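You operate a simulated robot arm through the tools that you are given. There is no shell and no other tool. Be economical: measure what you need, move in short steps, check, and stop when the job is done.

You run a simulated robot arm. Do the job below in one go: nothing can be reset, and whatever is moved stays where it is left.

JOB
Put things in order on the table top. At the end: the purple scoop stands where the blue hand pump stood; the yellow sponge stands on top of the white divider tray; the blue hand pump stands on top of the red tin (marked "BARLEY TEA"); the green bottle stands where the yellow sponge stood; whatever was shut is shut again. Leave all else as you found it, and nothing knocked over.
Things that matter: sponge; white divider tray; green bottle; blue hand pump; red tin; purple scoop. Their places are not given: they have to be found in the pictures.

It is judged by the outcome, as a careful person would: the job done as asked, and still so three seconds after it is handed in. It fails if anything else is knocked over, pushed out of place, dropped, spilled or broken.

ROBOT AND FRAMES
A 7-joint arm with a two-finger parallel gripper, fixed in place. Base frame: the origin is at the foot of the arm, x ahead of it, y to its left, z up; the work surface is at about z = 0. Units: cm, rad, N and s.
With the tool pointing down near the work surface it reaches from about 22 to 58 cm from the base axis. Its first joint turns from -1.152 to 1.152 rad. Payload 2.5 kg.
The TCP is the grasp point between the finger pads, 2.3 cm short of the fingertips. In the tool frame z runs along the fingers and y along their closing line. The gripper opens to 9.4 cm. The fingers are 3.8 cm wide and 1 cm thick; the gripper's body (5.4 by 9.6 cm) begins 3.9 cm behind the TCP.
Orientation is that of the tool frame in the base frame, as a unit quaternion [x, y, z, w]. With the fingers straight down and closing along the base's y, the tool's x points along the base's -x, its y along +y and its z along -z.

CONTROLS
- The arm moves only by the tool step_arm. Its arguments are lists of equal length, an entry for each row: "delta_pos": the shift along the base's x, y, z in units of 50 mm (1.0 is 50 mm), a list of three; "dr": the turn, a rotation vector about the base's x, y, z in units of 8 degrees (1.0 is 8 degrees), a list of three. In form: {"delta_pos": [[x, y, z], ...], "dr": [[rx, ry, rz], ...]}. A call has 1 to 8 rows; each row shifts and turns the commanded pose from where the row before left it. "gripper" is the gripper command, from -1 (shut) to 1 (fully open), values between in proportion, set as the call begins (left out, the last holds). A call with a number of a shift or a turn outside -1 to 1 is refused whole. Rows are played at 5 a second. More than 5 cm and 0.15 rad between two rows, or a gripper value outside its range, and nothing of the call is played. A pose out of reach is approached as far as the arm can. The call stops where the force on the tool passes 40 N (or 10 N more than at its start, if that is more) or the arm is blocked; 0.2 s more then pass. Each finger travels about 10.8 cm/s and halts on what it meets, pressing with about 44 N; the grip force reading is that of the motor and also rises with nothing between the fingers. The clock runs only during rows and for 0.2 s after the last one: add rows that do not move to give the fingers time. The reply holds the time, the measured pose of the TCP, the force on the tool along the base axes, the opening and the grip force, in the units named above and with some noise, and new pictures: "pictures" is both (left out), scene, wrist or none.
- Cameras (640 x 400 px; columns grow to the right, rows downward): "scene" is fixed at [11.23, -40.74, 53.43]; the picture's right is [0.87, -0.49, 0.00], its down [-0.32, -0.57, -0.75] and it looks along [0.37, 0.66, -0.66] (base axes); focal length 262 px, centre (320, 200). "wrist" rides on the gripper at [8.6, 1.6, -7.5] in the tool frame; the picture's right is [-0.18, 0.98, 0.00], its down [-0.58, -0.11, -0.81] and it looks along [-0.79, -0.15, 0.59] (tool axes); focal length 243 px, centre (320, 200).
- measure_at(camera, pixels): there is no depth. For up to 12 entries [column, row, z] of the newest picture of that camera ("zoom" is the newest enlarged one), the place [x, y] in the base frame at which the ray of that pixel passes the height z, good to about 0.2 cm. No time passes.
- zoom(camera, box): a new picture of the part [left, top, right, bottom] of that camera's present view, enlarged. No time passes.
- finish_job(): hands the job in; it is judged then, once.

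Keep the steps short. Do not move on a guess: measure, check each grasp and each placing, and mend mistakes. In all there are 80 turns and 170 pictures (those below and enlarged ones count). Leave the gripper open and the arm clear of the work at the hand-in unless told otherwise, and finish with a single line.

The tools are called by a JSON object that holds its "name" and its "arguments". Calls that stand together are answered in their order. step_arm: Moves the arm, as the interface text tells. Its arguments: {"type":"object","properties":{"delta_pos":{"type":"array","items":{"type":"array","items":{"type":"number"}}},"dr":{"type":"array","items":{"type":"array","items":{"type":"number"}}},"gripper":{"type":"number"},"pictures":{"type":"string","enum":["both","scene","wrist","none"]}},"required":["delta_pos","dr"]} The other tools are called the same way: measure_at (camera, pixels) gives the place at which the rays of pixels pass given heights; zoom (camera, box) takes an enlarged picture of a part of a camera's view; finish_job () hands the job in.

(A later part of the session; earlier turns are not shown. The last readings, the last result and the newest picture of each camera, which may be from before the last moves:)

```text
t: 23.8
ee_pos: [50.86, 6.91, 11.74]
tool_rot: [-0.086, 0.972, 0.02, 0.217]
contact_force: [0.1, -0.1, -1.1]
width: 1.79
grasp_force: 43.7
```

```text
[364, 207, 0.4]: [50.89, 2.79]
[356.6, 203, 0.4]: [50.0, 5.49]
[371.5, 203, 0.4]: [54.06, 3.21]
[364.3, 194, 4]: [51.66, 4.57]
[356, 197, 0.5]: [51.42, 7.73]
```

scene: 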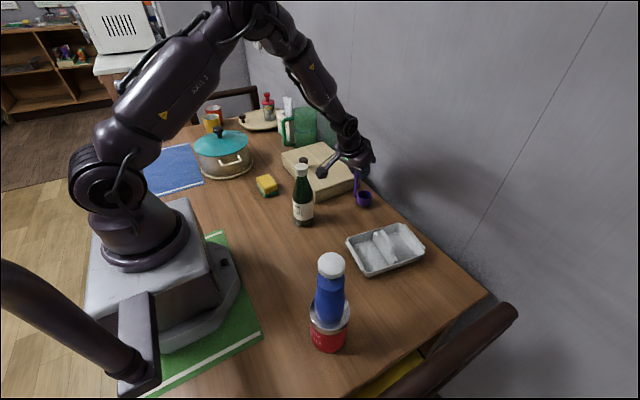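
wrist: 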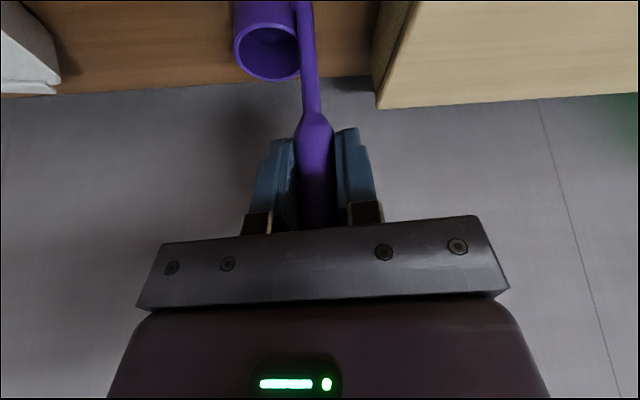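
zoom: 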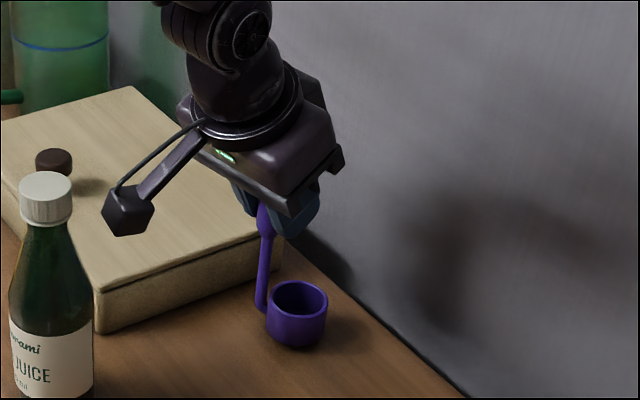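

The cup centre is about (51.7, 4.5) and the handle (50.9, 7). I'll shift about 0.7 cm back and lower to contact.

{"name": "step_arm", "arguments": {"delta_pos": [[-0.13, 0.03, 0], [0, 0, -0.05], [0, 0, -0.04], [0, 0, 0]], "dr": [[0, 0, 0], [0, 0, 0], [0, 0, 0], [0, 0, 0]], "pictures": "none"}}

{"name": "zoom", "arguments": {"camera": "scene", "box": [310, 120, 430, 220]}}

```text
t: 24.8
ee_pos: [50.17, 7.01, 11.38]
tool_rot: [-0.085, 0.972, 0.019, 0.217]
contact_force: [-0.7, -0.7, -1.1]
width: 1.84
grasp_force: 43.7
```

```text
4.00 times, centred on (370, 170) of scene
```

zoom: 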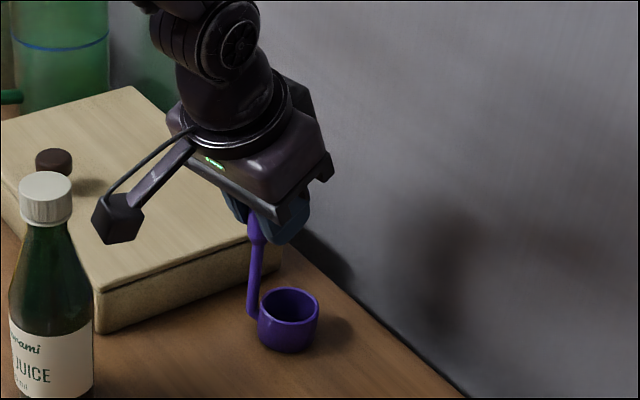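

Very close now. I'll lower a touch more until there is contact.

{"name": "step_arm", "arguments": {"delta_pos": [[0, 0, -0.03], [0, 0, -0.03], [0, 0, 0]], "dr": [[0, 0, 0], [0, 0, 0], [0, 0, 0]], "pictures": "none"}}

```text
t: 25.6
ee_pos: [50.36, 7.07, 11.25]
tool_rot: [-0.086, 0.971, 0.021, 0.22]
contact_force: [-10.3, 0.0, 32.9]
width: 1.82
grasp_force: 43.9
```

It's on the table with 33 N. I'll ease up slightly, then open.

{"name": "step_arm", "arguments": {"delta_pos": [[0, 0, 0.025], [0, 0, 0]], "dr": [[0, 0, 0], [0, 0, 0]], "pictures": "none"}}

{"name": "step_arm", "arguments": {"delta_pos": [[0, 0, 0], [0, 0, 0], [0, 0, 0]], "dr": [[0, 0, 0], [0, 0, 0], [0, 0, 0]], "gripper": 0}}

{"name": "zoom", "arguments": {"camera": "scene", "box": [310, 120, 430, 220]}}

```text
t: 26.2
ee_pos: [50.3, 7.02, 11.22]
tool_rot: [-0.086, 0.971, 0.02, 0.221]
contact_force: [5.6, 2.6, 17.4]
width: 1.82
grasp_force: 43.6
```

```text
t: 27.0
ee_pos: [50.08, 6.96, 11.05]
tool_rot: [-0.084, 0.972, 0.019, 0.216]
contact_force: [0.4, 0.2, 0.7]
width: 4.69
grasp_force: 0.1
```

scene: 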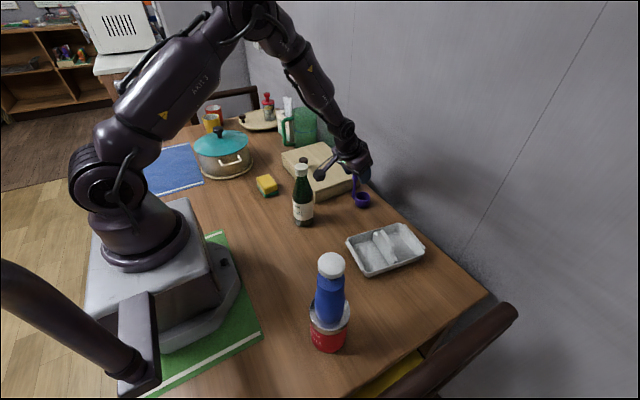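
wrist: 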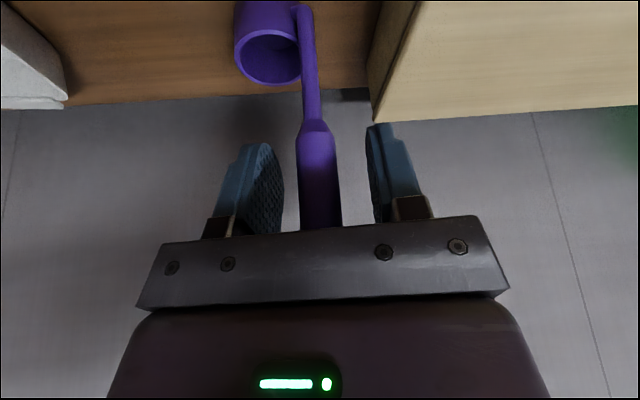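

```text
4.00 times, centred on (370, 170) of scene
```

zoom: 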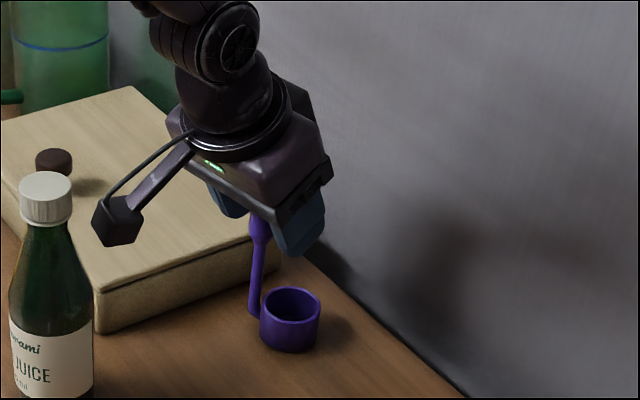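

The scoop stands free. I'll go straight up, with the fingers straddling the handle.

{"name": "step_arm", "arguments": {"delta_pos": [[0, 0, 0.3], [0, 0, 0.6], [0, 0, 0.8], [0, 0, 0.9]], "dr": [[0, 0, 0], [0, 0, 0], [0, 0, 0], [0, 0, 0]]}}

{"name": "zoom", "arguments": {"camera": "scene", "box": [310, 120, 430, 220]}}

```text
t: 28.0
ee_pos: [50.09, 7.04, 24.18]
tool_rot: [-0.085, 0.972, 0.019, 0.216]
contact_force: [1.0, -0.4, -0.3]
width: 4.69
grasp_force: 0.0
```

scene: 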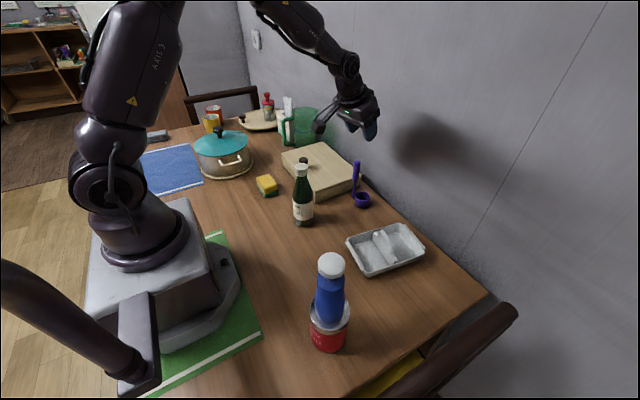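
wrist: 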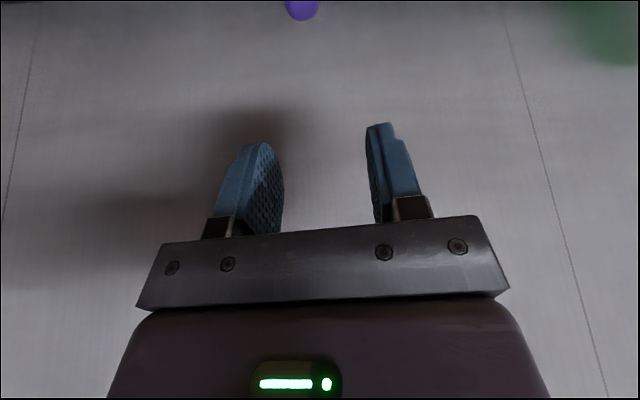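

```text
4.00 times, centred on (370, 170) of scene
```

zoom: 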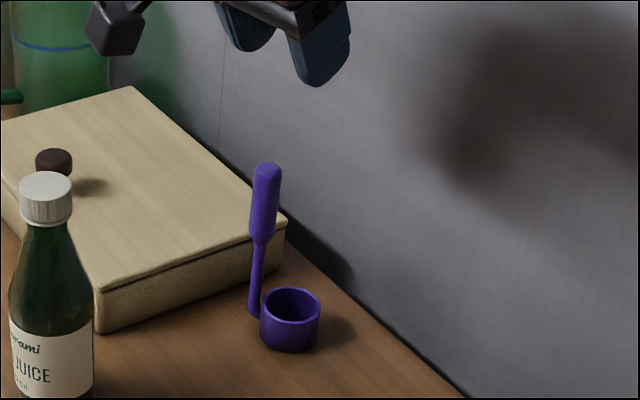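

The scoop is in place and upright. Next is the sponge. I'll untilt and move over it, staying high above the bottle.

{"name": "step_arm", "arguments": {"delta_pos": [[-0.6, 0.4, 0.2], [-0.6, 0.4, 0.1], [-0.6, 0.4, 0.1], [-0.6, 0.4, 0.1], [-0.6, 0.4, 0], [-0.6, 0.4, 0], [-0.6, 0.4, 0], [-0.6, 0.4, 0]], "dr": [[-0.136, 0.77, 0], [-0.136, 0.77, 0], [-0.136, 0.77, 0], [-0.136, 0.77, 0], [0, 0, -0.3], [0, 0, -0.3], [0, 0, -0.3], [0, 0, -0.3]], "gripper": 1}}

```text
t: 29.8
ee_pos: [26.03, 22.9, 26.53]
tool_rot: [-0.003, 1.0, 0.001, 0.001]
contact_force: [-0.2, -0.2, 0.0]
width: 9.37
grasp_force: 0.1
```

scene: 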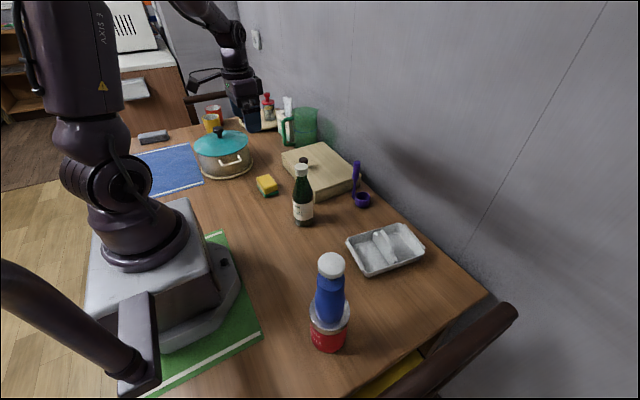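
wrist: 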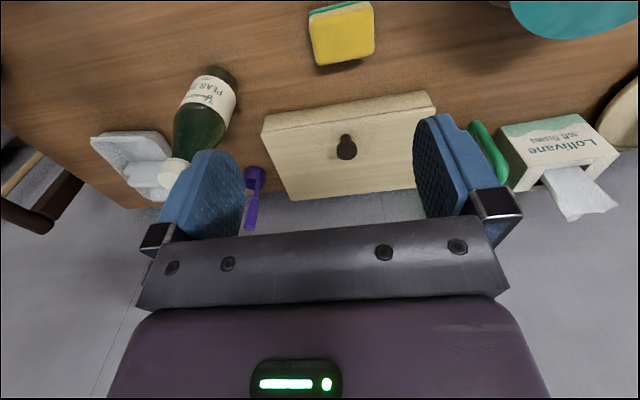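

{"name": "zoom", "arguments": {"camera": "wrist", "box": [292, 0, 388, 80]}}

{"name": "zoom", "arguments": {"camera": "scene", "box": [240, 160, 300, 210]}}

```text
5.00 times, centred on (340, 40) of wrist
```

zoom: 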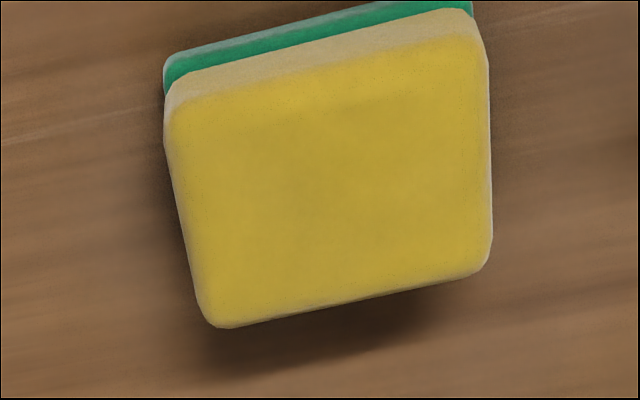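

```text
8.00 times, centred on (270, 185) of scene
```

zoom: 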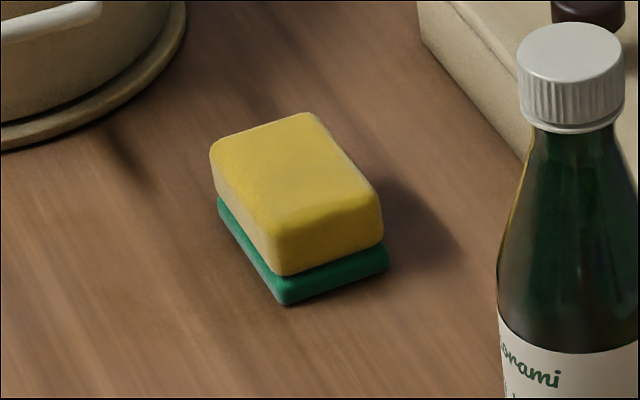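

Measuring the sponge corners in both views.

{"name": "measure_at", "arguments": {"camera": "wrist", "pixels": [[310, 20, 3], [372, 6, 3], [374, 53, 3], [317.5, 65, 3], [343, 36, 3], [343, 36, 3.5], [309, 14, 0], [371, 0, 0]]}}

{"name": "measure_at", "arguments": {"camera": "scene", "pixels": [[265, 193.7, 3], [278, 189.5, 3], [256.7, 180, 3], [268.3, 175.2, 3], [267.2, 184.5, 3], [265.6, 198.1, 0], [278.5, 193.1, 0], [257.4, 185.6, 0]]}}

```text
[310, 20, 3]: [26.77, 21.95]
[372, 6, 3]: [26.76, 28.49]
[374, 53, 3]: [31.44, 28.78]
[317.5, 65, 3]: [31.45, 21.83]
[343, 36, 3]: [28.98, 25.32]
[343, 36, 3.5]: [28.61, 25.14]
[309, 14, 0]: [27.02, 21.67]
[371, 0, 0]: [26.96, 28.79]
```

```text
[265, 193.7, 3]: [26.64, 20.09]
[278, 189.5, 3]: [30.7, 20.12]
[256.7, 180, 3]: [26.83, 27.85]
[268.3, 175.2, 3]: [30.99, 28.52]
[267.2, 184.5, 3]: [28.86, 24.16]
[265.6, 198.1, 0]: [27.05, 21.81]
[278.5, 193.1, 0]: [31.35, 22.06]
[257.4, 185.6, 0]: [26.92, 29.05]
```

The sponge is axis-aligned: x 26.9–31.5, y 21.8–28.8, about 3 cm high, centred at (29.2, 25.3). Before choosing the grip I'll look at the tray.

{"name": "zoom", "arguments": {"camera": "scene", "box": [338, 214, 434, 284]}}

```text
5.71 times, centred on (386, 249) of scene
```

zoom: 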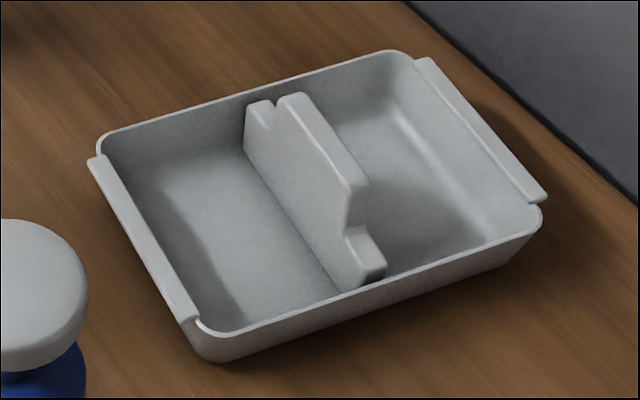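

I want a closer look at the tray, to see divider and rim heights, before deciding how to hold the sponge. I'll fly over there.

{"name": "step_arm", "arguments": {"delta_pos": [[0.2, -0.95, 0], [0.2, -0.95, 0], [0.2, -0.95, 0], [0.2, -0.95, 0], [0, -0.95, 0], [0, -0.95, 0], [0, -0.95, 0], [0, -0.6, 0]], "dr": [[0, 0, 0], [0, 0, 0], [0, 0, 0], [0, 0, 0], [0, 0, 0], [0, 0, 0], [0, 0, 0], [0, 0, 0]], "pictures": "wrist"}}

{"name": "zoom", "arguments": {"camera": "wrist", "box": [200, 0, 440, 150]}}

```text
t: 31.6
ee_pos: [30.01, -13.42, 26.53]
tool_rot: [-0.003, 1.0, 0.0, 0.002]
contact_force: [-0.7, 0.2, 0.2]
width: 9.39
grasp_force: 0.2
```

wrist: 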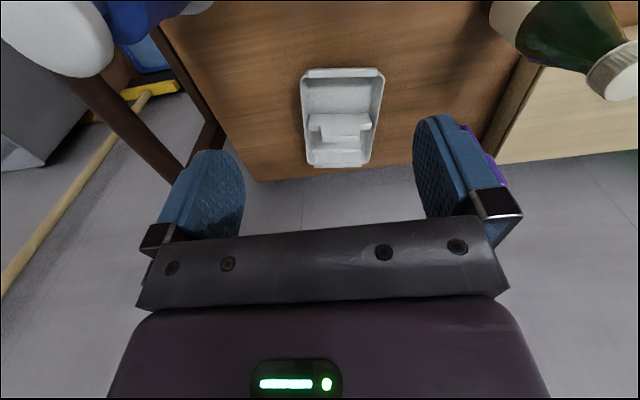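

```text
2.67 times, centred on (320, 75) of wrist
```

zoom: 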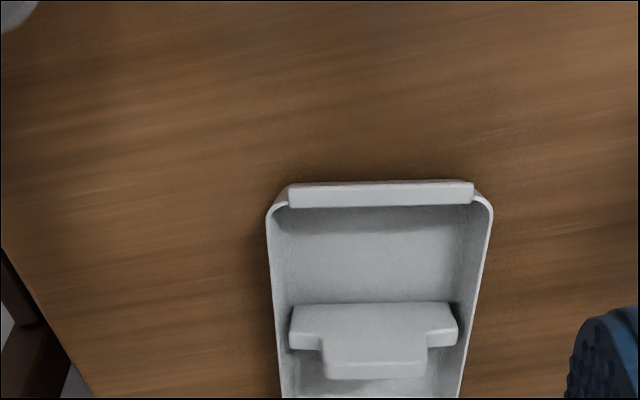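

{"name": "zoom", "arguments": {"camera": "wrist", "box": [280, 55, 408, 175]}}

{"name": "measure_at", "arguments": {"camera": "wrist", "pixels": [[308, 69, 3], [377, 68, 3], [308, 78, 3], [376, 77, 3], [308, 129, 3], [371, 123, 3]]}}

```text
3.33 times, centred on (344, 115) of wrist
```

zoom: 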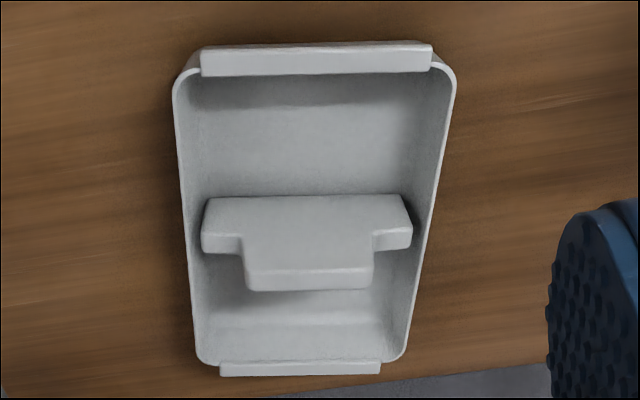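

```text
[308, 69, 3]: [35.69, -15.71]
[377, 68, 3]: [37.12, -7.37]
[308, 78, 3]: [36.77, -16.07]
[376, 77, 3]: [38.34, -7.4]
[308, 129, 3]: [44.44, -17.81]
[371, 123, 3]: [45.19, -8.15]
```

The divider has a taller middle tab. I'll triangulate the tab top and the rim using both views.

{"name": "measure_at", "arguments": {"camera": "wrist", "pixels": [[321.5, 136, 3], [321.5, 136, 4], [321.5, 136, 5], [359.6, 135.4, 3], [359.6, 135.4, 4], [359.6, 135.4, 5], [324, 142, 4], [359, 141.4, 4], [301, 78, 3], [301, 78, 4], [308, 76.5, 3], [308, 76.5, 4]]}}

{"name": "measure_at", "arguments": {"camera": "scene", "pixels": [[391.25, 247.25, 3], [391.25, 247.25, 4], [391.25, 247.25, 5], [379.9, 231, 3], [379.9, 231, 4], [379.9, 231, 5], [394.75, 246.4, 4], [383.7, 230.6, 4], [363.3, 270, 3], [363.3, 270, 4], [367.6, 277.4, 0], [346.6, 241.7, 3]]}}

```text
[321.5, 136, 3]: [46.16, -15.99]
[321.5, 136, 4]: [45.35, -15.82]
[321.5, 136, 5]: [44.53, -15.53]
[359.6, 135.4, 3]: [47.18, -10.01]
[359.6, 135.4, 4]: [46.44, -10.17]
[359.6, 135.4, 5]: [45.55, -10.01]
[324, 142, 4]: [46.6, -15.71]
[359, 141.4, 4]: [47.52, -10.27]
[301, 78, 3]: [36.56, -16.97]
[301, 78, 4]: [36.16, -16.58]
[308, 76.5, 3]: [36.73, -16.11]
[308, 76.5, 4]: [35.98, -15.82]
```

```text
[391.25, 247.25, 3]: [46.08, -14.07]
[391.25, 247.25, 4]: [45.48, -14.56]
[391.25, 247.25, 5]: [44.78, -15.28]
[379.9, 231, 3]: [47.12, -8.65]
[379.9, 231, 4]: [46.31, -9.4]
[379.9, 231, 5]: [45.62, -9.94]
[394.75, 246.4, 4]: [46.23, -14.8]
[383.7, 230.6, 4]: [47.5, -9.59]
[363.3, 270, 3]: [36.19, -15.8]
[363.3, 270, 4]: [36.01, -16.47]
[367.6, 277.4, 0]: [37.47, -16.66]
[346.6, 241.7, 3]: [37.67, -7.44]
```

The tab top is at z≈5, about 5.4×1.2 cm, and the rim is at about 3.6, so the sponge can't lie flat on top of the tab and rim. It fits flat in the near compartment instead. I'll measure that compartment.

{"name": "measure_at", "arguments": {"camera": "wrist", "pixels": [[309.5, 113.5, 0.5], [340, 113.5, 0.5], [371.6, 113, 0.5], [301, 82, 3.6], [384, 78, 3.6], [304, 115, 3.6], [380, 115, 3.6], [307, 130, 3], [372, 128, 3]]}}

{"name": "measure_at", "arguments": {"camera": "scene", "pixels": [[372.9, 241.1, 0.5], [390.4, 265.1, 0.5], [375.5, 230, 3.6], [393.5, 263.5, 3.6], [352, 237, 3.6], [370, 270.8, 3.6], [364, 244, 0.5], [367, 268, 0.5]]}}

```text
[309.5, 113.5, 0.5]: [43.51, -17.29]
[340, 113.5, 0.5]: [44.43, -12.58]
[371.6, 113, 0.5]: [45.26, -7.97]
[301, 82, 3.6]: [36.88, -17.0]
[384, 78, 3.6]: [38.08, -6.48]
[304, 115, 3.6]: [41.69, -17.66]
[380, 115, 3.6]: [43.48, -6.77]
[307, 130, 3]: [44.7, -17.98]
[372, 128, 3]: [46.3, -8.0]
```

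```text
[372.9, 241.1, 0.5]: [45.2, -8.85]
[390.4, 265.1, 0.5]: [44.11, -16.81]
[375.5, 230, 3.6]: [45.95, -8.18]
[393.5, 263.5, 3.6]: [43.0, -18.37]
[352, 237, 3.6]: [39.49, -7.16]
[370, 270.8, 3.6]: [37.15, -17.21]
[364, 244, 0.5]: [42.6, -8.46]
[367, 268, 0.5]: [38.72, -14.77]
```

The interior is about 10 cm in y and 6.9 cm in x (x 37.5–44.4), with tray yaw about −9.5°. So the sponge (4.6×7) fits the near compartment centred at (41.0, −12.0), with the fingers on its y ends. Back to the sponge.

{"name": "step_arm", "arguments": {"delta_pos": [[0, 0.968, 0], [0, 0.968, 0], [0, 0.968, 0], [0, 0.968, 0], [0, 0.968, 0], [0, 0.968, 0], [-0.08, 0.968, 0], [-0.08, 0.968, 0]], "dr": [[0, 0, 0], [0, 0, 0], [0, 0, 0], [0, 0, 0], [0, 0, 0], [0, 0, 0], [0, 0, 0], [0, 0, 0]], "pictures": "none"}}

{"name": "step_arm", "arguments": {"delta_pos": [[0, 0, -0.9], [0, 0, -0.9], [0, 0, -0.9], [0, 0, -0.9], [0, 0, 0]], "dr": [[0, 0, 0], [0, 0, 0], [0, 0, 0], [0, 0, 0], [0, 0, 0]]}}

{"name": "zoom", "arguments": {"camera": "scene", "box": [220, 130, 316, 210]}}

```text
t: 33.4
ee_pos: [29.05, 25.46, 26.58]
tool_rot: [-0.004, 1.0, 0.001, 0.002]
contact_force: [-0.9, 0.0, -0.7]
width: 9.39
grasp_force: 0.0
```

```text
t: 34.6
ee_pos: [29.04, 25.45, 8.58]
tool_rot: [-0.004, 1.0, 0.001, 0.002]
contact_force: [-0.5, 0.6, -0.5]
width: 9.43
grasp_force: 0.0
```

scene: 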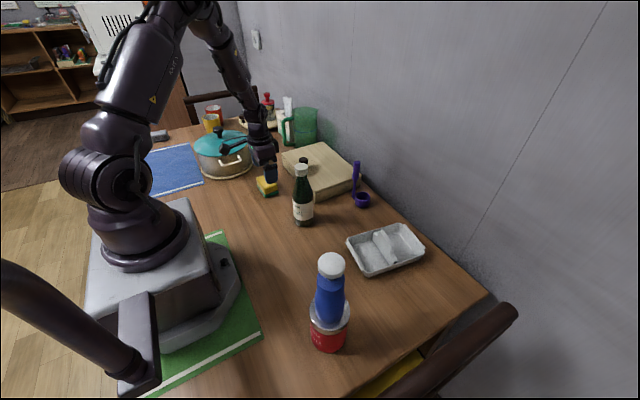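
wrist: 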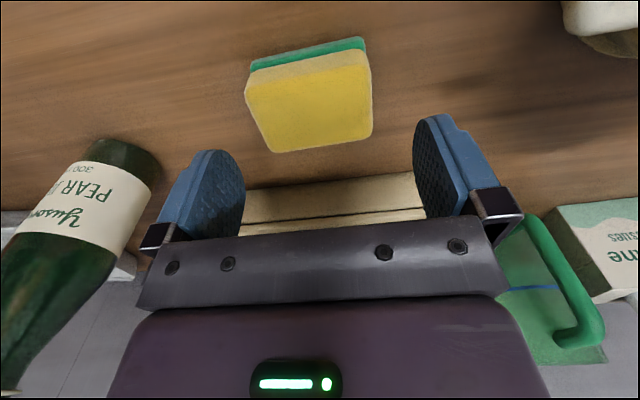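

```text
5.00 times, centred on (268, 170) of scene
```

zoom: 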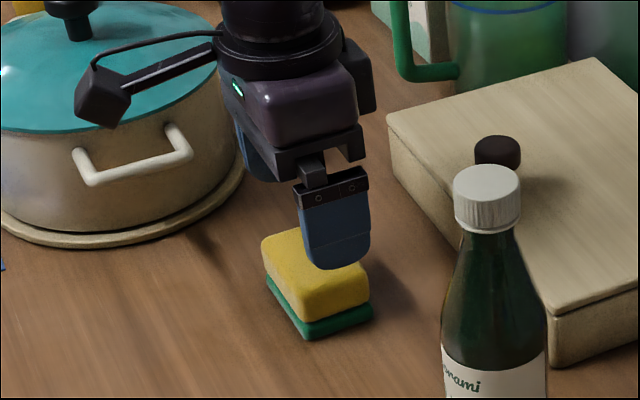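

I'll check the sponge's alignment in this closer view.

{"name": "measure_at", "arguments": {"camera": "wrist", "pixels": [[247, 90, 3], [369, 58, 3], [373, 134, 3], [270, 152, 3], [252, 68, 0], [364, 40, 0]]}}

```text
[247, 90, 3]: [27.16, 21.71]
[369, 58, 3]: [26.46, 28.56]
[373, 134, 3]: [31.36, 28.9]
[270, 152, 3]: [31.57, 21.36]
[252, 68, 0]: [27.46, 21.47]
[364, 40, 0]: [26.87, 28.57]
```

The centre is (29.15, 25.15). I'll correct and go down to z≈3.3.

{"name": "step_arm", "arguments": {"delta_pos": [[0.02, -0.06, -0.2], [0, 0, -0.5], [0, 0, -0.36], [0, 0, 0]], "dr": [[0, 0, 0], [0, 0, 0], [0, 0, 0], [0, 0, 0]], "pictures": "wrist"}}

```text
t: 35.6
ee_pos: [29.3, 25.12, 3.29]
tool_rot: [-0.004, 1.0, 0.002, 0.002]
contact_force: [0.5, 0.1, 0.3]
width: 9.39
grasp_force: 0.0
```

wrist: 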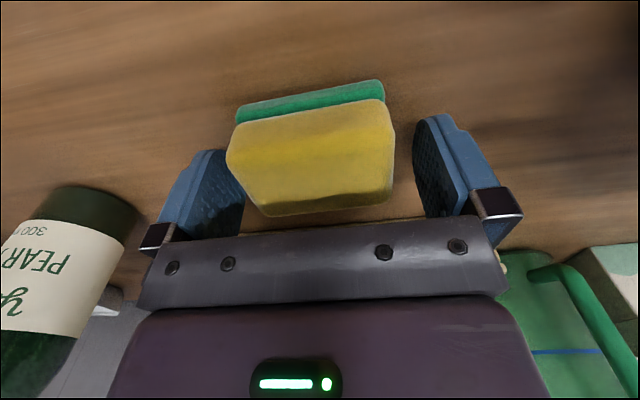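

The sponge is between the fingers. I'll close.

{"name": "step_arm", "arguments": {"delta_pos": [[0, 0, 0], [0, 0, 0], [0, 0, 0]], "dr": [[0, 0, 0], [0, 0, 0], [0, 0, 0]], "gripper": -1, "pictures": "wrist"}}

```text
t: 36.4
ee_pos: [29.35, 25.18, 3.41]
tool_rot: [-0.004, 1.0, 0.0, 0.002]
contact_force: [0.1, 0.2, 0.2]
width: 6.88
grasp_force: 43.8
```

wrist: 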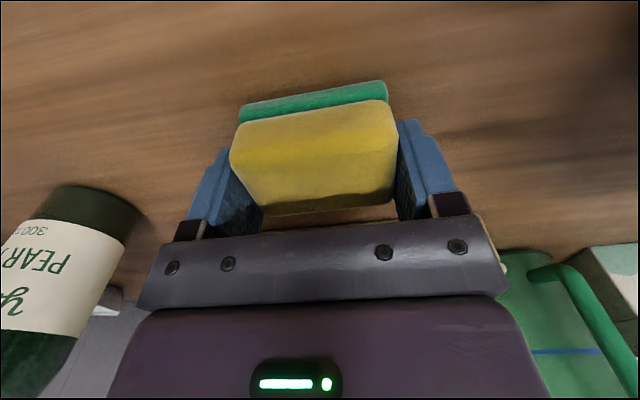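

Gripped at 6.88 cm. I'll lift to z≈26.

{"name": "step_arm", "arguments": {"delta_pos": [[0, 0, 0.4], [0, 0, 0.9], [0, 0, 0.9], [0, 0, 0.9], [0, 0, 0.9], [0, 0, 0.5]], "dr": [[0, 0, 0], [0, 0, 0], [0, 0, 0], [0, 0, 0], [0, 0, 0], [0, 0, 0]], "pictures": "wrist"}}

```text
t: 37.8
ee_pos: [29.4, 25.07, 25.86]
tool_rot: [-0.003, 1.0, 0.0, 0.002]
contact_force: [1.1, -0.1, -0.9]
width: 6.86
grasp_force: 43.7
```

wrist: 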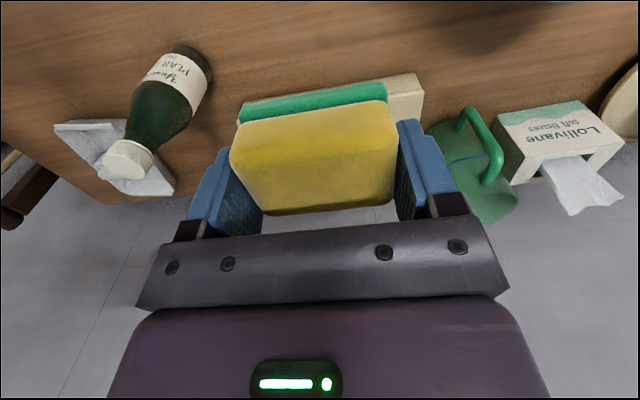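

Held firmly. I'll carry it over the tray's near compartment, turning −9.5°.

{"name": "step_arm", "arguments": {"delta_pos": [[0.29, -0.925, 0], [0.29, -0.925, 0], [0.29, -0.925, 0], [0.29, -0.925, 0], [0.29, -0.925, 0], [0.29, -0.925, 0], [0.29, -0.925, 0], [0.29, -0.925, 0]], "dr": [[0, 0, -0.149], [0, 0, -0.149], [0, 0, -0.149], [0, 0, -0.149], [0, 0, -0.149], [0, 0, -0.149], [0, 0, -0.149], [0, 0, -0.149]], "pictures": "none"}}

{"name": "step_arm", "arguments": {"delta_pos": [[0, 0, -0.9], [0, 0, -0.9], [0, 0, -0.9], [0, 0, 0]], "dr": [[0, 0, 0], [0, 0, 0], [0, 0, 0], [0, 0, 0]]}}

{"name": "zoom", "arguments": {"camera": "scene", "box": [322, 194, 442, 284]}}

```text
t: 39.6
ee_pos: [40.92, -11.91, 25.92]
tool_rot: [0.08, 0.997, 0.0, 0.002]
contact_force: [0.3, -0.1, -0.4]
width: 6.85
grasp_force: 44.3
```

```text
t: 40.6
ee_pos: [40.97, -11.77, 12.41]
tool_rot: [0.08, 0.997, 0.001, 0.002]
contact_force: [0.8, -0.3, -0.6]
width: 6.88
grasp_force: 43.6
```

scene: 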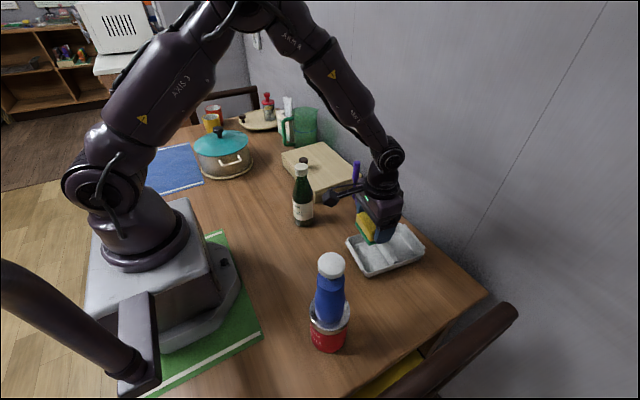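
wrist: 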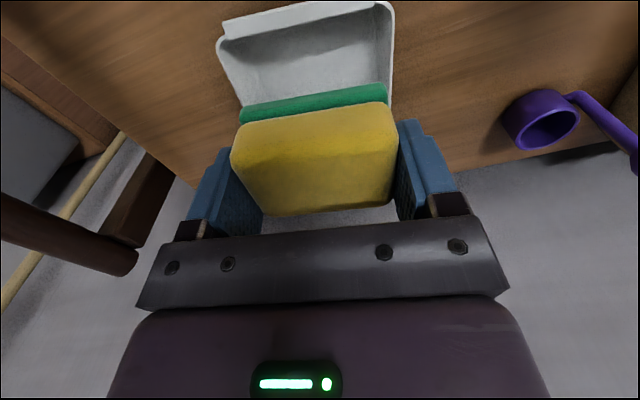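

```text
4.44 times, centred on (382, 239) of scene
```

zoom: 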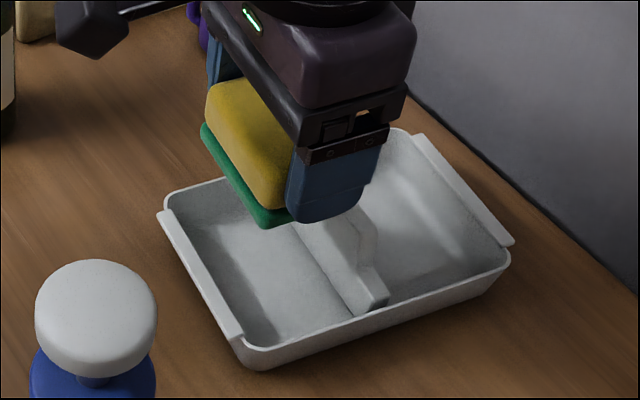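

I'll check the tray rim against the sponge from here.

{"name": "measure_at", "arguments": {"camera": "wrist", "pixels": [[219, 45, 3.6], [238, 98, 3.6], [393, 20, 3.6], [391, 95, 3.6], [232, 38, 3.6], [375, 8, 3.6], [300, 25, 3.6]]}}

{"name": "zoom", "arguments": {"camera": "wrist", "box": [200, 0, 420, 140]}}

```text
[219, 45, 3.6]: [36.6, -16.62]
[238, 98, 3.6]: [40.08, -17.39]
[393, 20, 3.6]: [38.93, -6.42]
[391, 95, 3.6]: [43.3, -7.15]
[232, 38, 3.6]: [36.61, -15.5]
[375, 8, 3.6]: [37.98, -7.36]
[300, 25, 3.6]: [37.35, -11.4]
```

```text
2.86 times, centred on (310, 70) of wrist
```

zoom: 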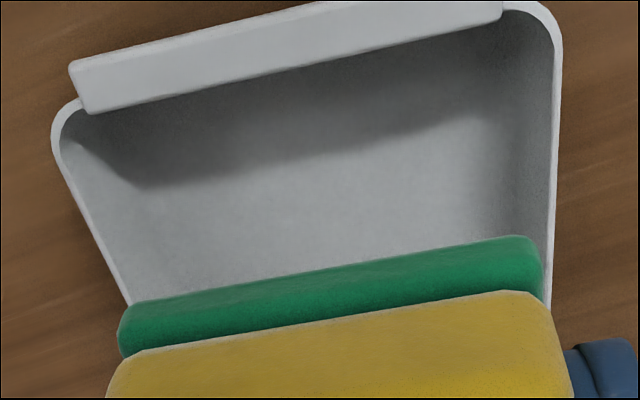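

The sponge should go about 0.3 cm in −y. I'll lower to just above the rim.

{"name": "step_arm", "arguments": {"delta_pos": [[0.03, -0.07, -0.5], [0, 0, -0.6], [0, 0, 0]], "dr": [[0, 0, 0], [0, 0, 0], [0, 0, 0]]}}

{"name": "zoom", "arguments": {"camera": "scene", "box": [322, 194, 442, 284]}}

```text
t: 41.4
ee_pos: [41.18, -12.19, 7.0]
tool_rot: [0.079, 0.997, 0.0, 0.002]
contact_force: [-0.1, 0.3, -0.2]
width: 6.88
grasp_force: 43.7
```

scene: 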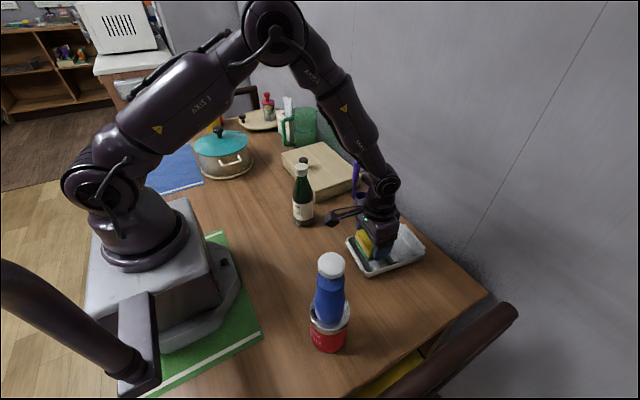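
wrist: 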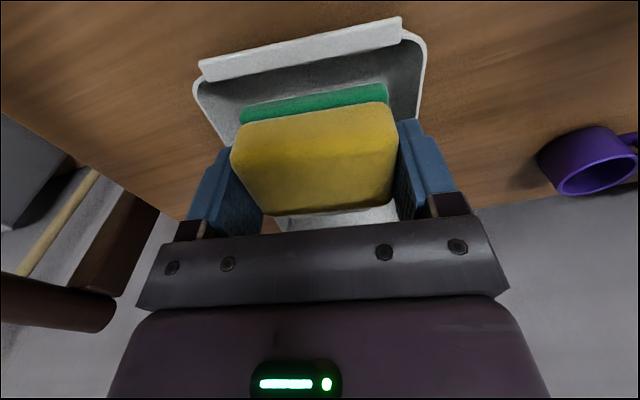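

```text
4.44 times, centred on (382, 239) of scene
```

zoom: 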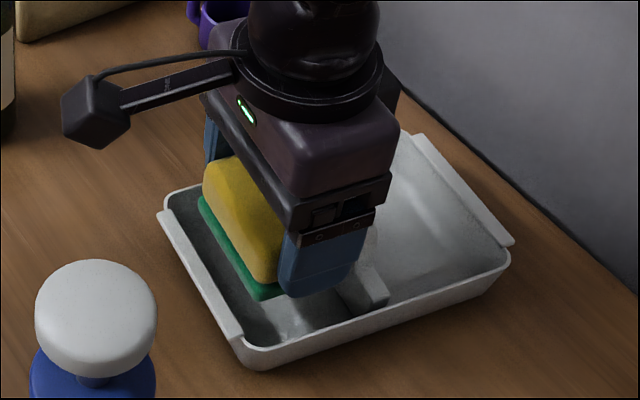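

It's inside the rim with clearance. I'll lower slowly towards the floor.

{"name": "step_arm", "arguments": {"delta_pos": [[0, 0, -0.25], [0, 0, -0.2], [0, 0, -0.08], [0, 0, 0]], "dr": [[0, 0, 0], [0, 0, 0], [0, 0, 0], [0, 0, 0]]}}

{"name": "zoom", "arguments": {"camera": "scene", "box": [322, 194, 442, 284]}}

```text
t: 42.4
ee_pos: [41.08, -12.07, 4.29]
tool_rot: [0.08, 0.997, 0.001, 0.002]
contact_force: [0.6, -1.3, -0.3]
width: 6.87
grasp_force: 43.9
```

scene: 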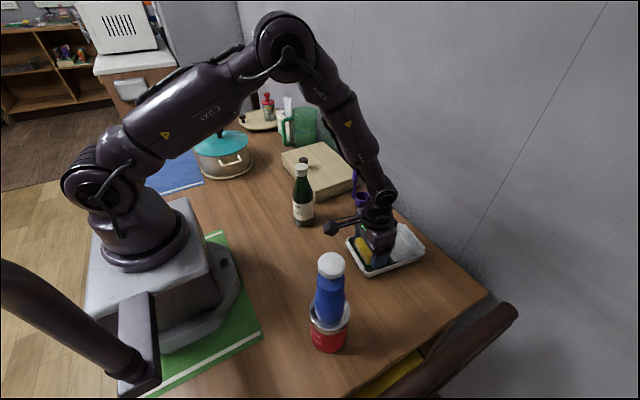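
wrist: 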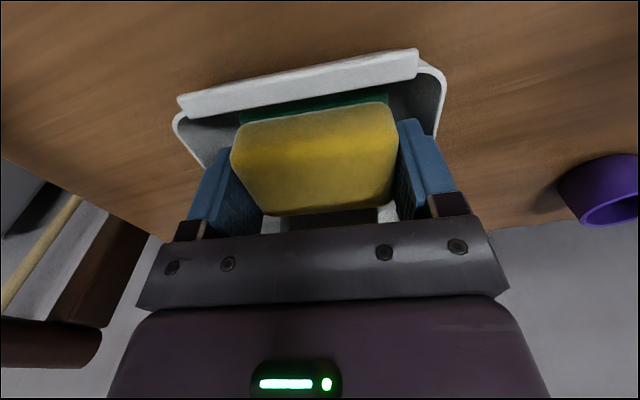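

```text
4.44 times, centred on (382, 239) of scene
```

zoom: 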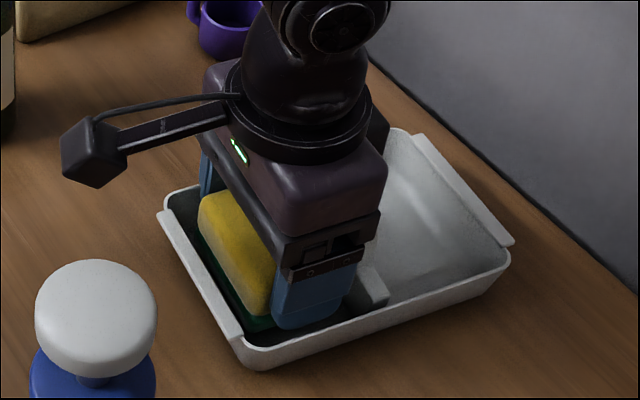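

Continuing down 1 mm at a time until contact.

{"name": "step_arm", "arguments": {"delta_pos": [[0, 0, -0.04], [0, 0, -0.03], [0, 0, 0]], "dr": [[0, 0, 0], [0, 0, 0], [0, 0, 0]], "pictures": "none"}}

```text
t: 43.2
ee_pos: [41.14, -12.21, 3.84]
tool_rot: [0.079, 0.997, 0.0, 0.003]
contact_force: [0.0, 1.3, -0.7]
width: 6.88
grasp_force: 43.9
```

{"name": "step_arm", "arguments": {"delta_pos": [[0, 0, -0.03], [0, 0, -0.02], [0, 0, 0]], "dr": [[0, 0, 0], [0, 0, 0], [0, 0, 0]], "pictures": "none"}}

```text
t: 44.0
ee_pos: [41.32, -12.19, 3.68]
tool_rot: [0.08, 0.997, -0.001, 0.003]
contact_force: [-4.4, 0.8, 20.2]
width: 6.88
grasp_force: 44.0
```

It's on the tray floor with 20 N. I'll open just a little, since the tray walls are close.

{"name": "step_arm", "arguments": {"delta_pos": [[0, 0, 0.01], [0, 0, 0], [0, 0, 0]], "dr": [[0, 0, 0], [0, 0, 0], [0, 0, 0]], "gripper": 0.6}}

{"name": "zoom", "arguments": {"camera": "wrist", "box": [150, 40, 470, 240]}}

```text
t: 44.8
ee_pos: [41.18, -12.17, 3.68]
tool_rot: [0.079, 0.997, 0.0, 0.001]
contact_force: [-0.7, -0.6, -0.5]
width: 7.51
grasp_force: 0.0
```

scene: 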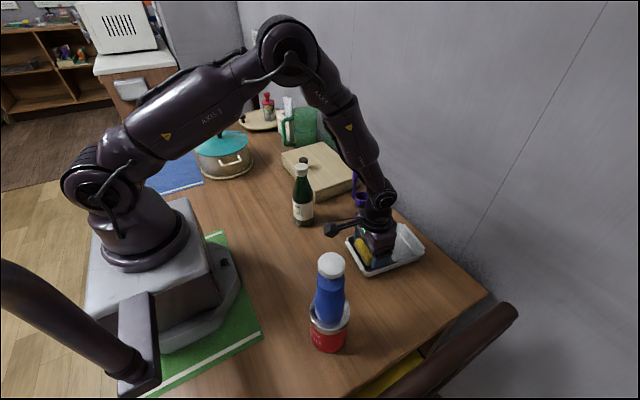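
wrist: 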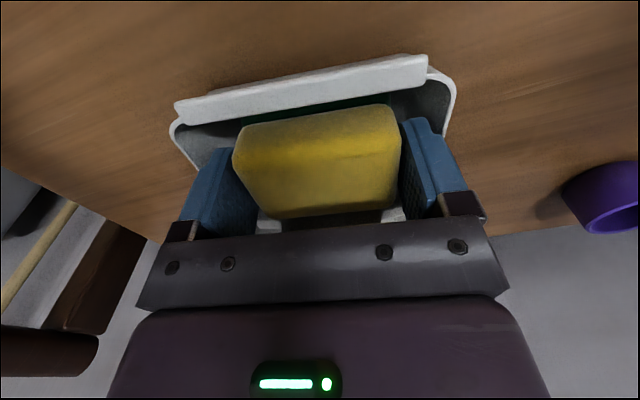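

```text
2.00 times, centred on (310, 140) of wrist
```

zoom: 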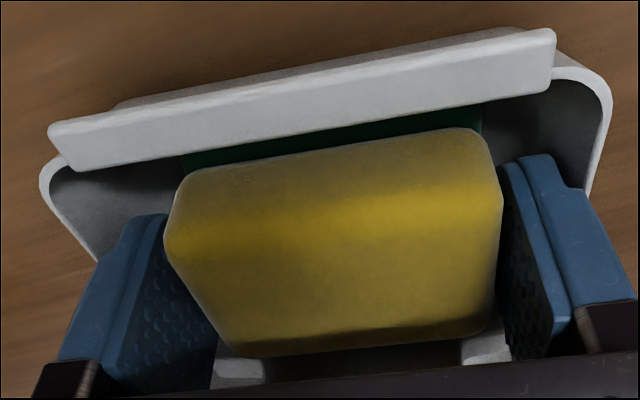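

Released and free. I'll rise straight up to z≈27.

{"name": "step_arm", "arguments": {"delta_pos": [[0, 0, 0.3], [0, 0, 0.7], [0, 0, 0.9], [0, 0, 0.9], [0, 0, 0.9], [0, 0, 0.9]], "dr": [[0, 0, 0], [0, 0, 0], [0, 0, 0], [0, 0, 0], [0, 0, 0], [0, 0, 0]]}}

{"name": "zoom", "arguments": {"camera": "scene", "box": [322, 194, 442, 284]}}

```text
t: 46.2
ee_pos: [40.99, -12.15, 26.69]
tool_rot: [0.079, 0.997, 0.0, 0.001]
contact_force: [0.0, -0.5, -0.1]
width: 7.5
grasp_force: 0.0
```

scene: 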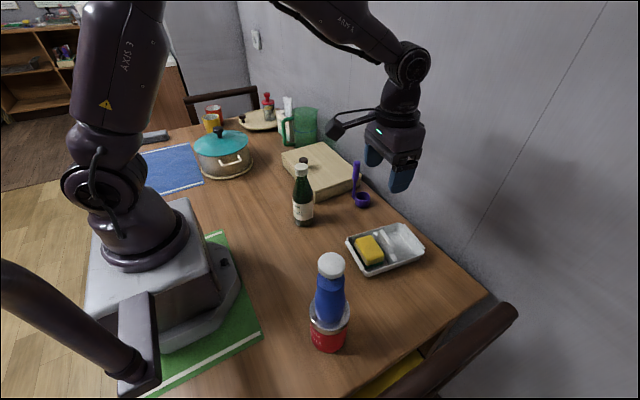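
wrist: 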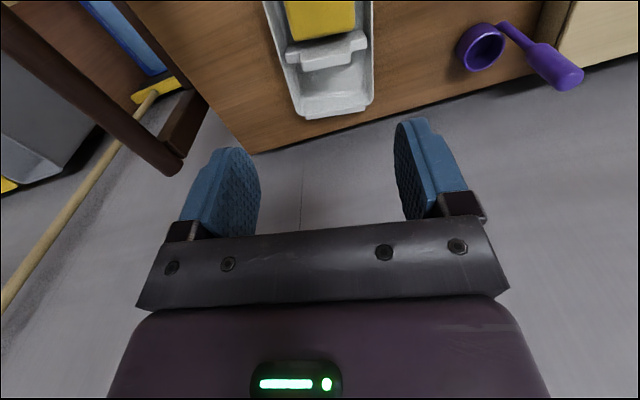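

```text
4.44 times, centred on (382, 239) of scene
```

zoom: 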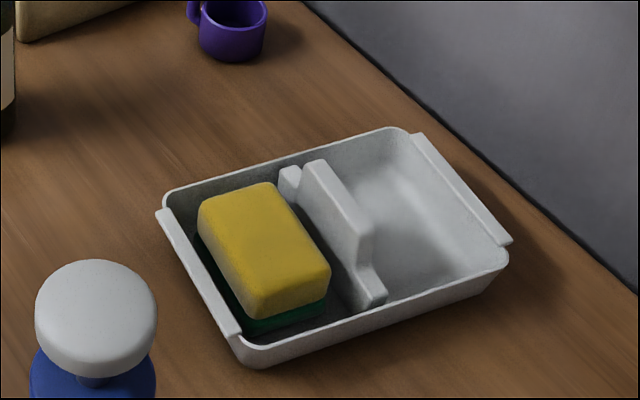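

The sponge lies flat in the tray and the tray hasn't moved. Now the bottle at about (33.2, 7.2). I'll move above it.

{"name": "step_arm", "arguments": {"delta_pos": [[-0.31, 0.774, 0.1], [-0.31, 0.774, 0.1], [-0.31, 0.774, 0], [-0.31, 0.774, 0], [-0.31, 0.774, 0], [0, 0, 0]], "dr": [[0, 0, 0.23], [0, 0, 0.23], [0, 0, 0.23], [0, 0, 0.23], [0, 0, 0.23], [0, 0, 0]], "gripper": 0.5}}

{"name": "zoom", "arguments": {"camera": "wrist", "box": [240, 0, 400, 120]}}

{"name": "zoom", "arguments": {"camera": "scene", "box": [263, 155, 343, 230]}}

```text
t: 47.6
ee_pos: [33.28, 7.22, 27.8]
tool_rot: [-0.001, 1.0, 0.001, 0.001]
contact_force: [0.5, 0.3, 0.3]
width: 7.03
grasp_force: 0.0
```

scene: 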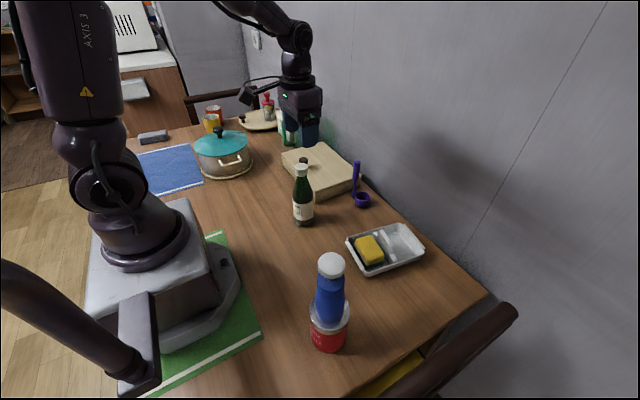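
wrist: 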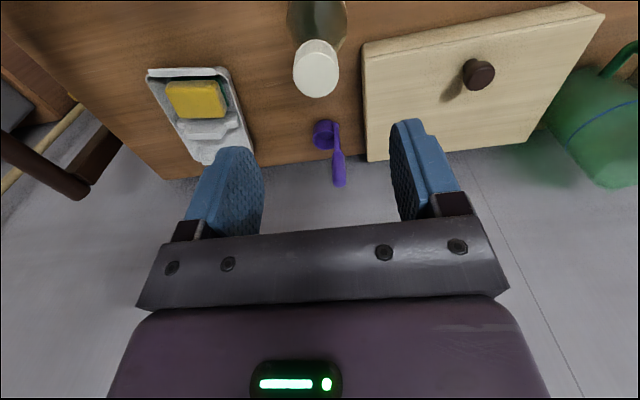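

```text
3.33 times, centred on (320, 60) of wrist
```

zoom: 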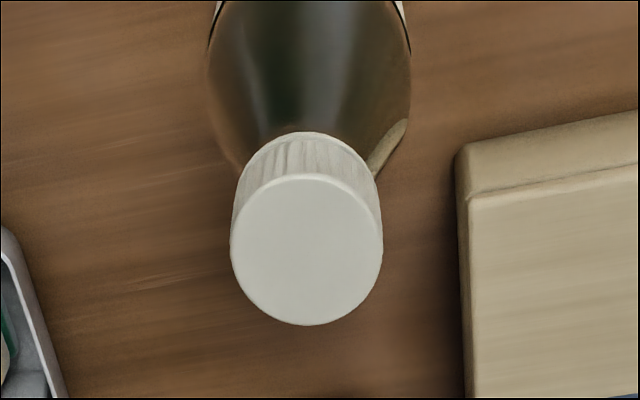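

```text
5.33 times, centred on (303, 192) of scene
```

zoom: 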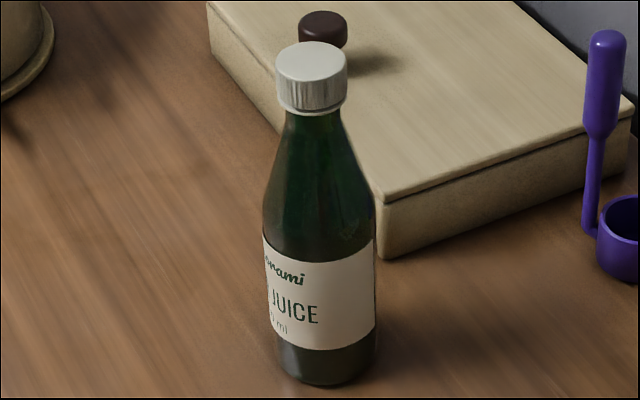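

Triangulating the cap top.

{"name": "measure_at", "arguments": {"camera": "wrist", "pixels": [[316.1, 75, 17], [316.1, 75, 18], [316.1, 75, 19], [293, 75, 18], [339, 75, 18]]}}

{"name": "measure_at", "arguments": {"camera": "scene", "pixels": [[301.3, 166.1, 17], [301.3, 166.1, 18], [301.3, 166.1, 19], [304.9, 227, 0], [295.4, 222, 0], [313.5, 222, 0]]}}

```text
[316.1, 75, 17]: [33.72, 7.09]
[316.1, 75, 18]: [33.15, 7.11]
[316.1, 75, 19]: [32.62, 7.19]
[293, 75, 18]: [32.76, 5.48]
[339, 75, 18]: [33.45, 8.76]
```

```text
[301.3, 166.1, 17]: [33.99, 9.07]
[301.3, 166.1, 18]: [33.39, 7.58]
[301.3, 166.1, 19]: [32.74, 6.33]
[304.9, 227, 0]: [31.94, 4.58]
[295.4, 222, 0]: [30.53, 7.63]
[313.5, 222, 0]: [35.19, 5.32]
```

Cap centre is (33.1, 7.15) and the top is 18.3. I'll descend to z≈15.7, which puts the pads on the cap with the palm clear.

{"name": "step_arm", "arguments": {"delta_pos": [[-0.03, -0.01, -0.6], [0, 0, -0.7], [0, 0, -0.6], [0, 0, -0.4], [0, 0, -0.12], [0, 0, 0]], "dr": [[0, 0, 0], [0, 0, 0], [0, 0, 0], [0, 0, 0], [0, 0, 0], [0, 0, 0]]}}

{"name": "zoom", "arguments": {"camera": "scene", "box": [263, 145, 343, 220]}}

```text
t: 49.0
ee_pos: [33.35, 7.24, 15.55]
tool_rot: [-0.001, 1.0, 0.001, 0.002]
contact_force: [-0.8, 1.3, -0.2]
width: 7.05
grasp_force: 0.0
```

scene: 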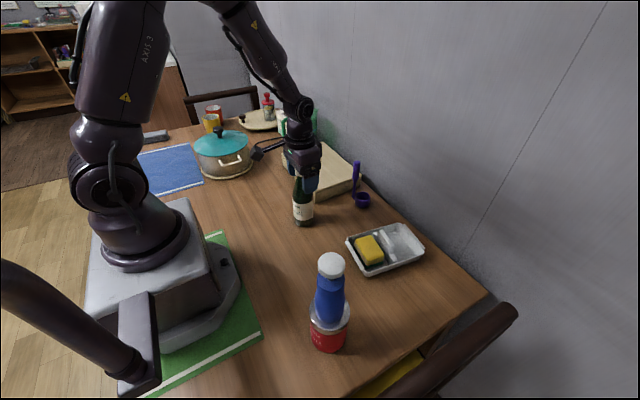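
wrist: 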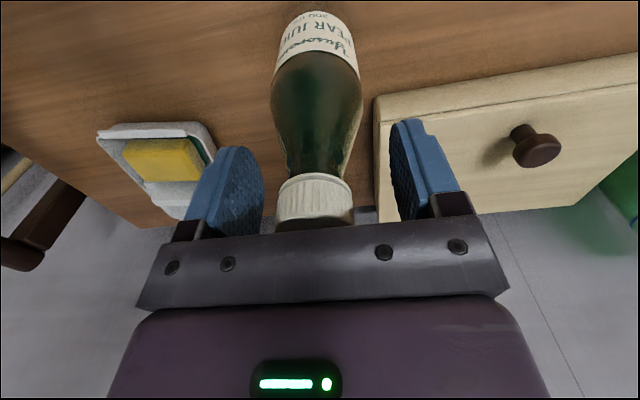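

```text
5.33 times, centred on (303, 182) of scene
```

zoom: 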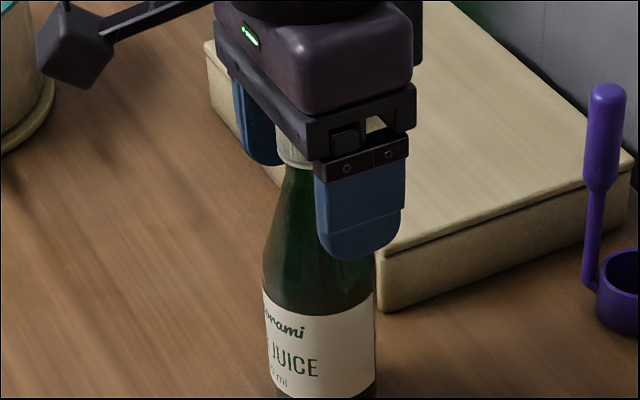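

The cap is centred between the fingers. I'll close.

{"name": "step_arm", "arguments": {"delta_pos": [[0, 0, 0], [0, 0, 0], [0, 0, 0]], "dr": [[0, 0, 0], [0, 0, 0], [0, 0, 0]], "gripper": -1, "pictures": "wrist"}}

```text
t: 49.8
ee_pos: [33.38, 7.26, 15.57]
tool_rot: [0.0, 1.0, 0.001, 0.001]
contact_force: [0.0, 0.8, 1.4]
width: 3.69
grasp_force: 43.9
```

wrist: 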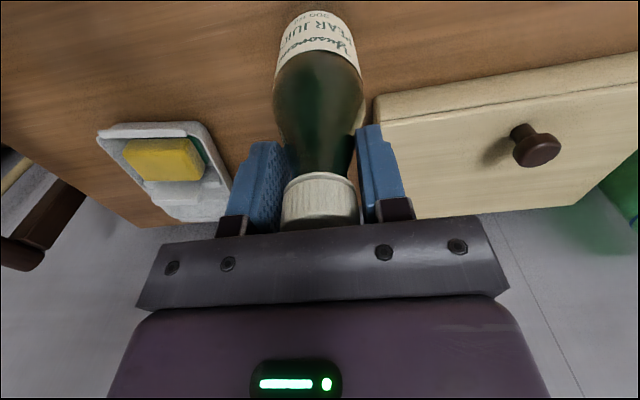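

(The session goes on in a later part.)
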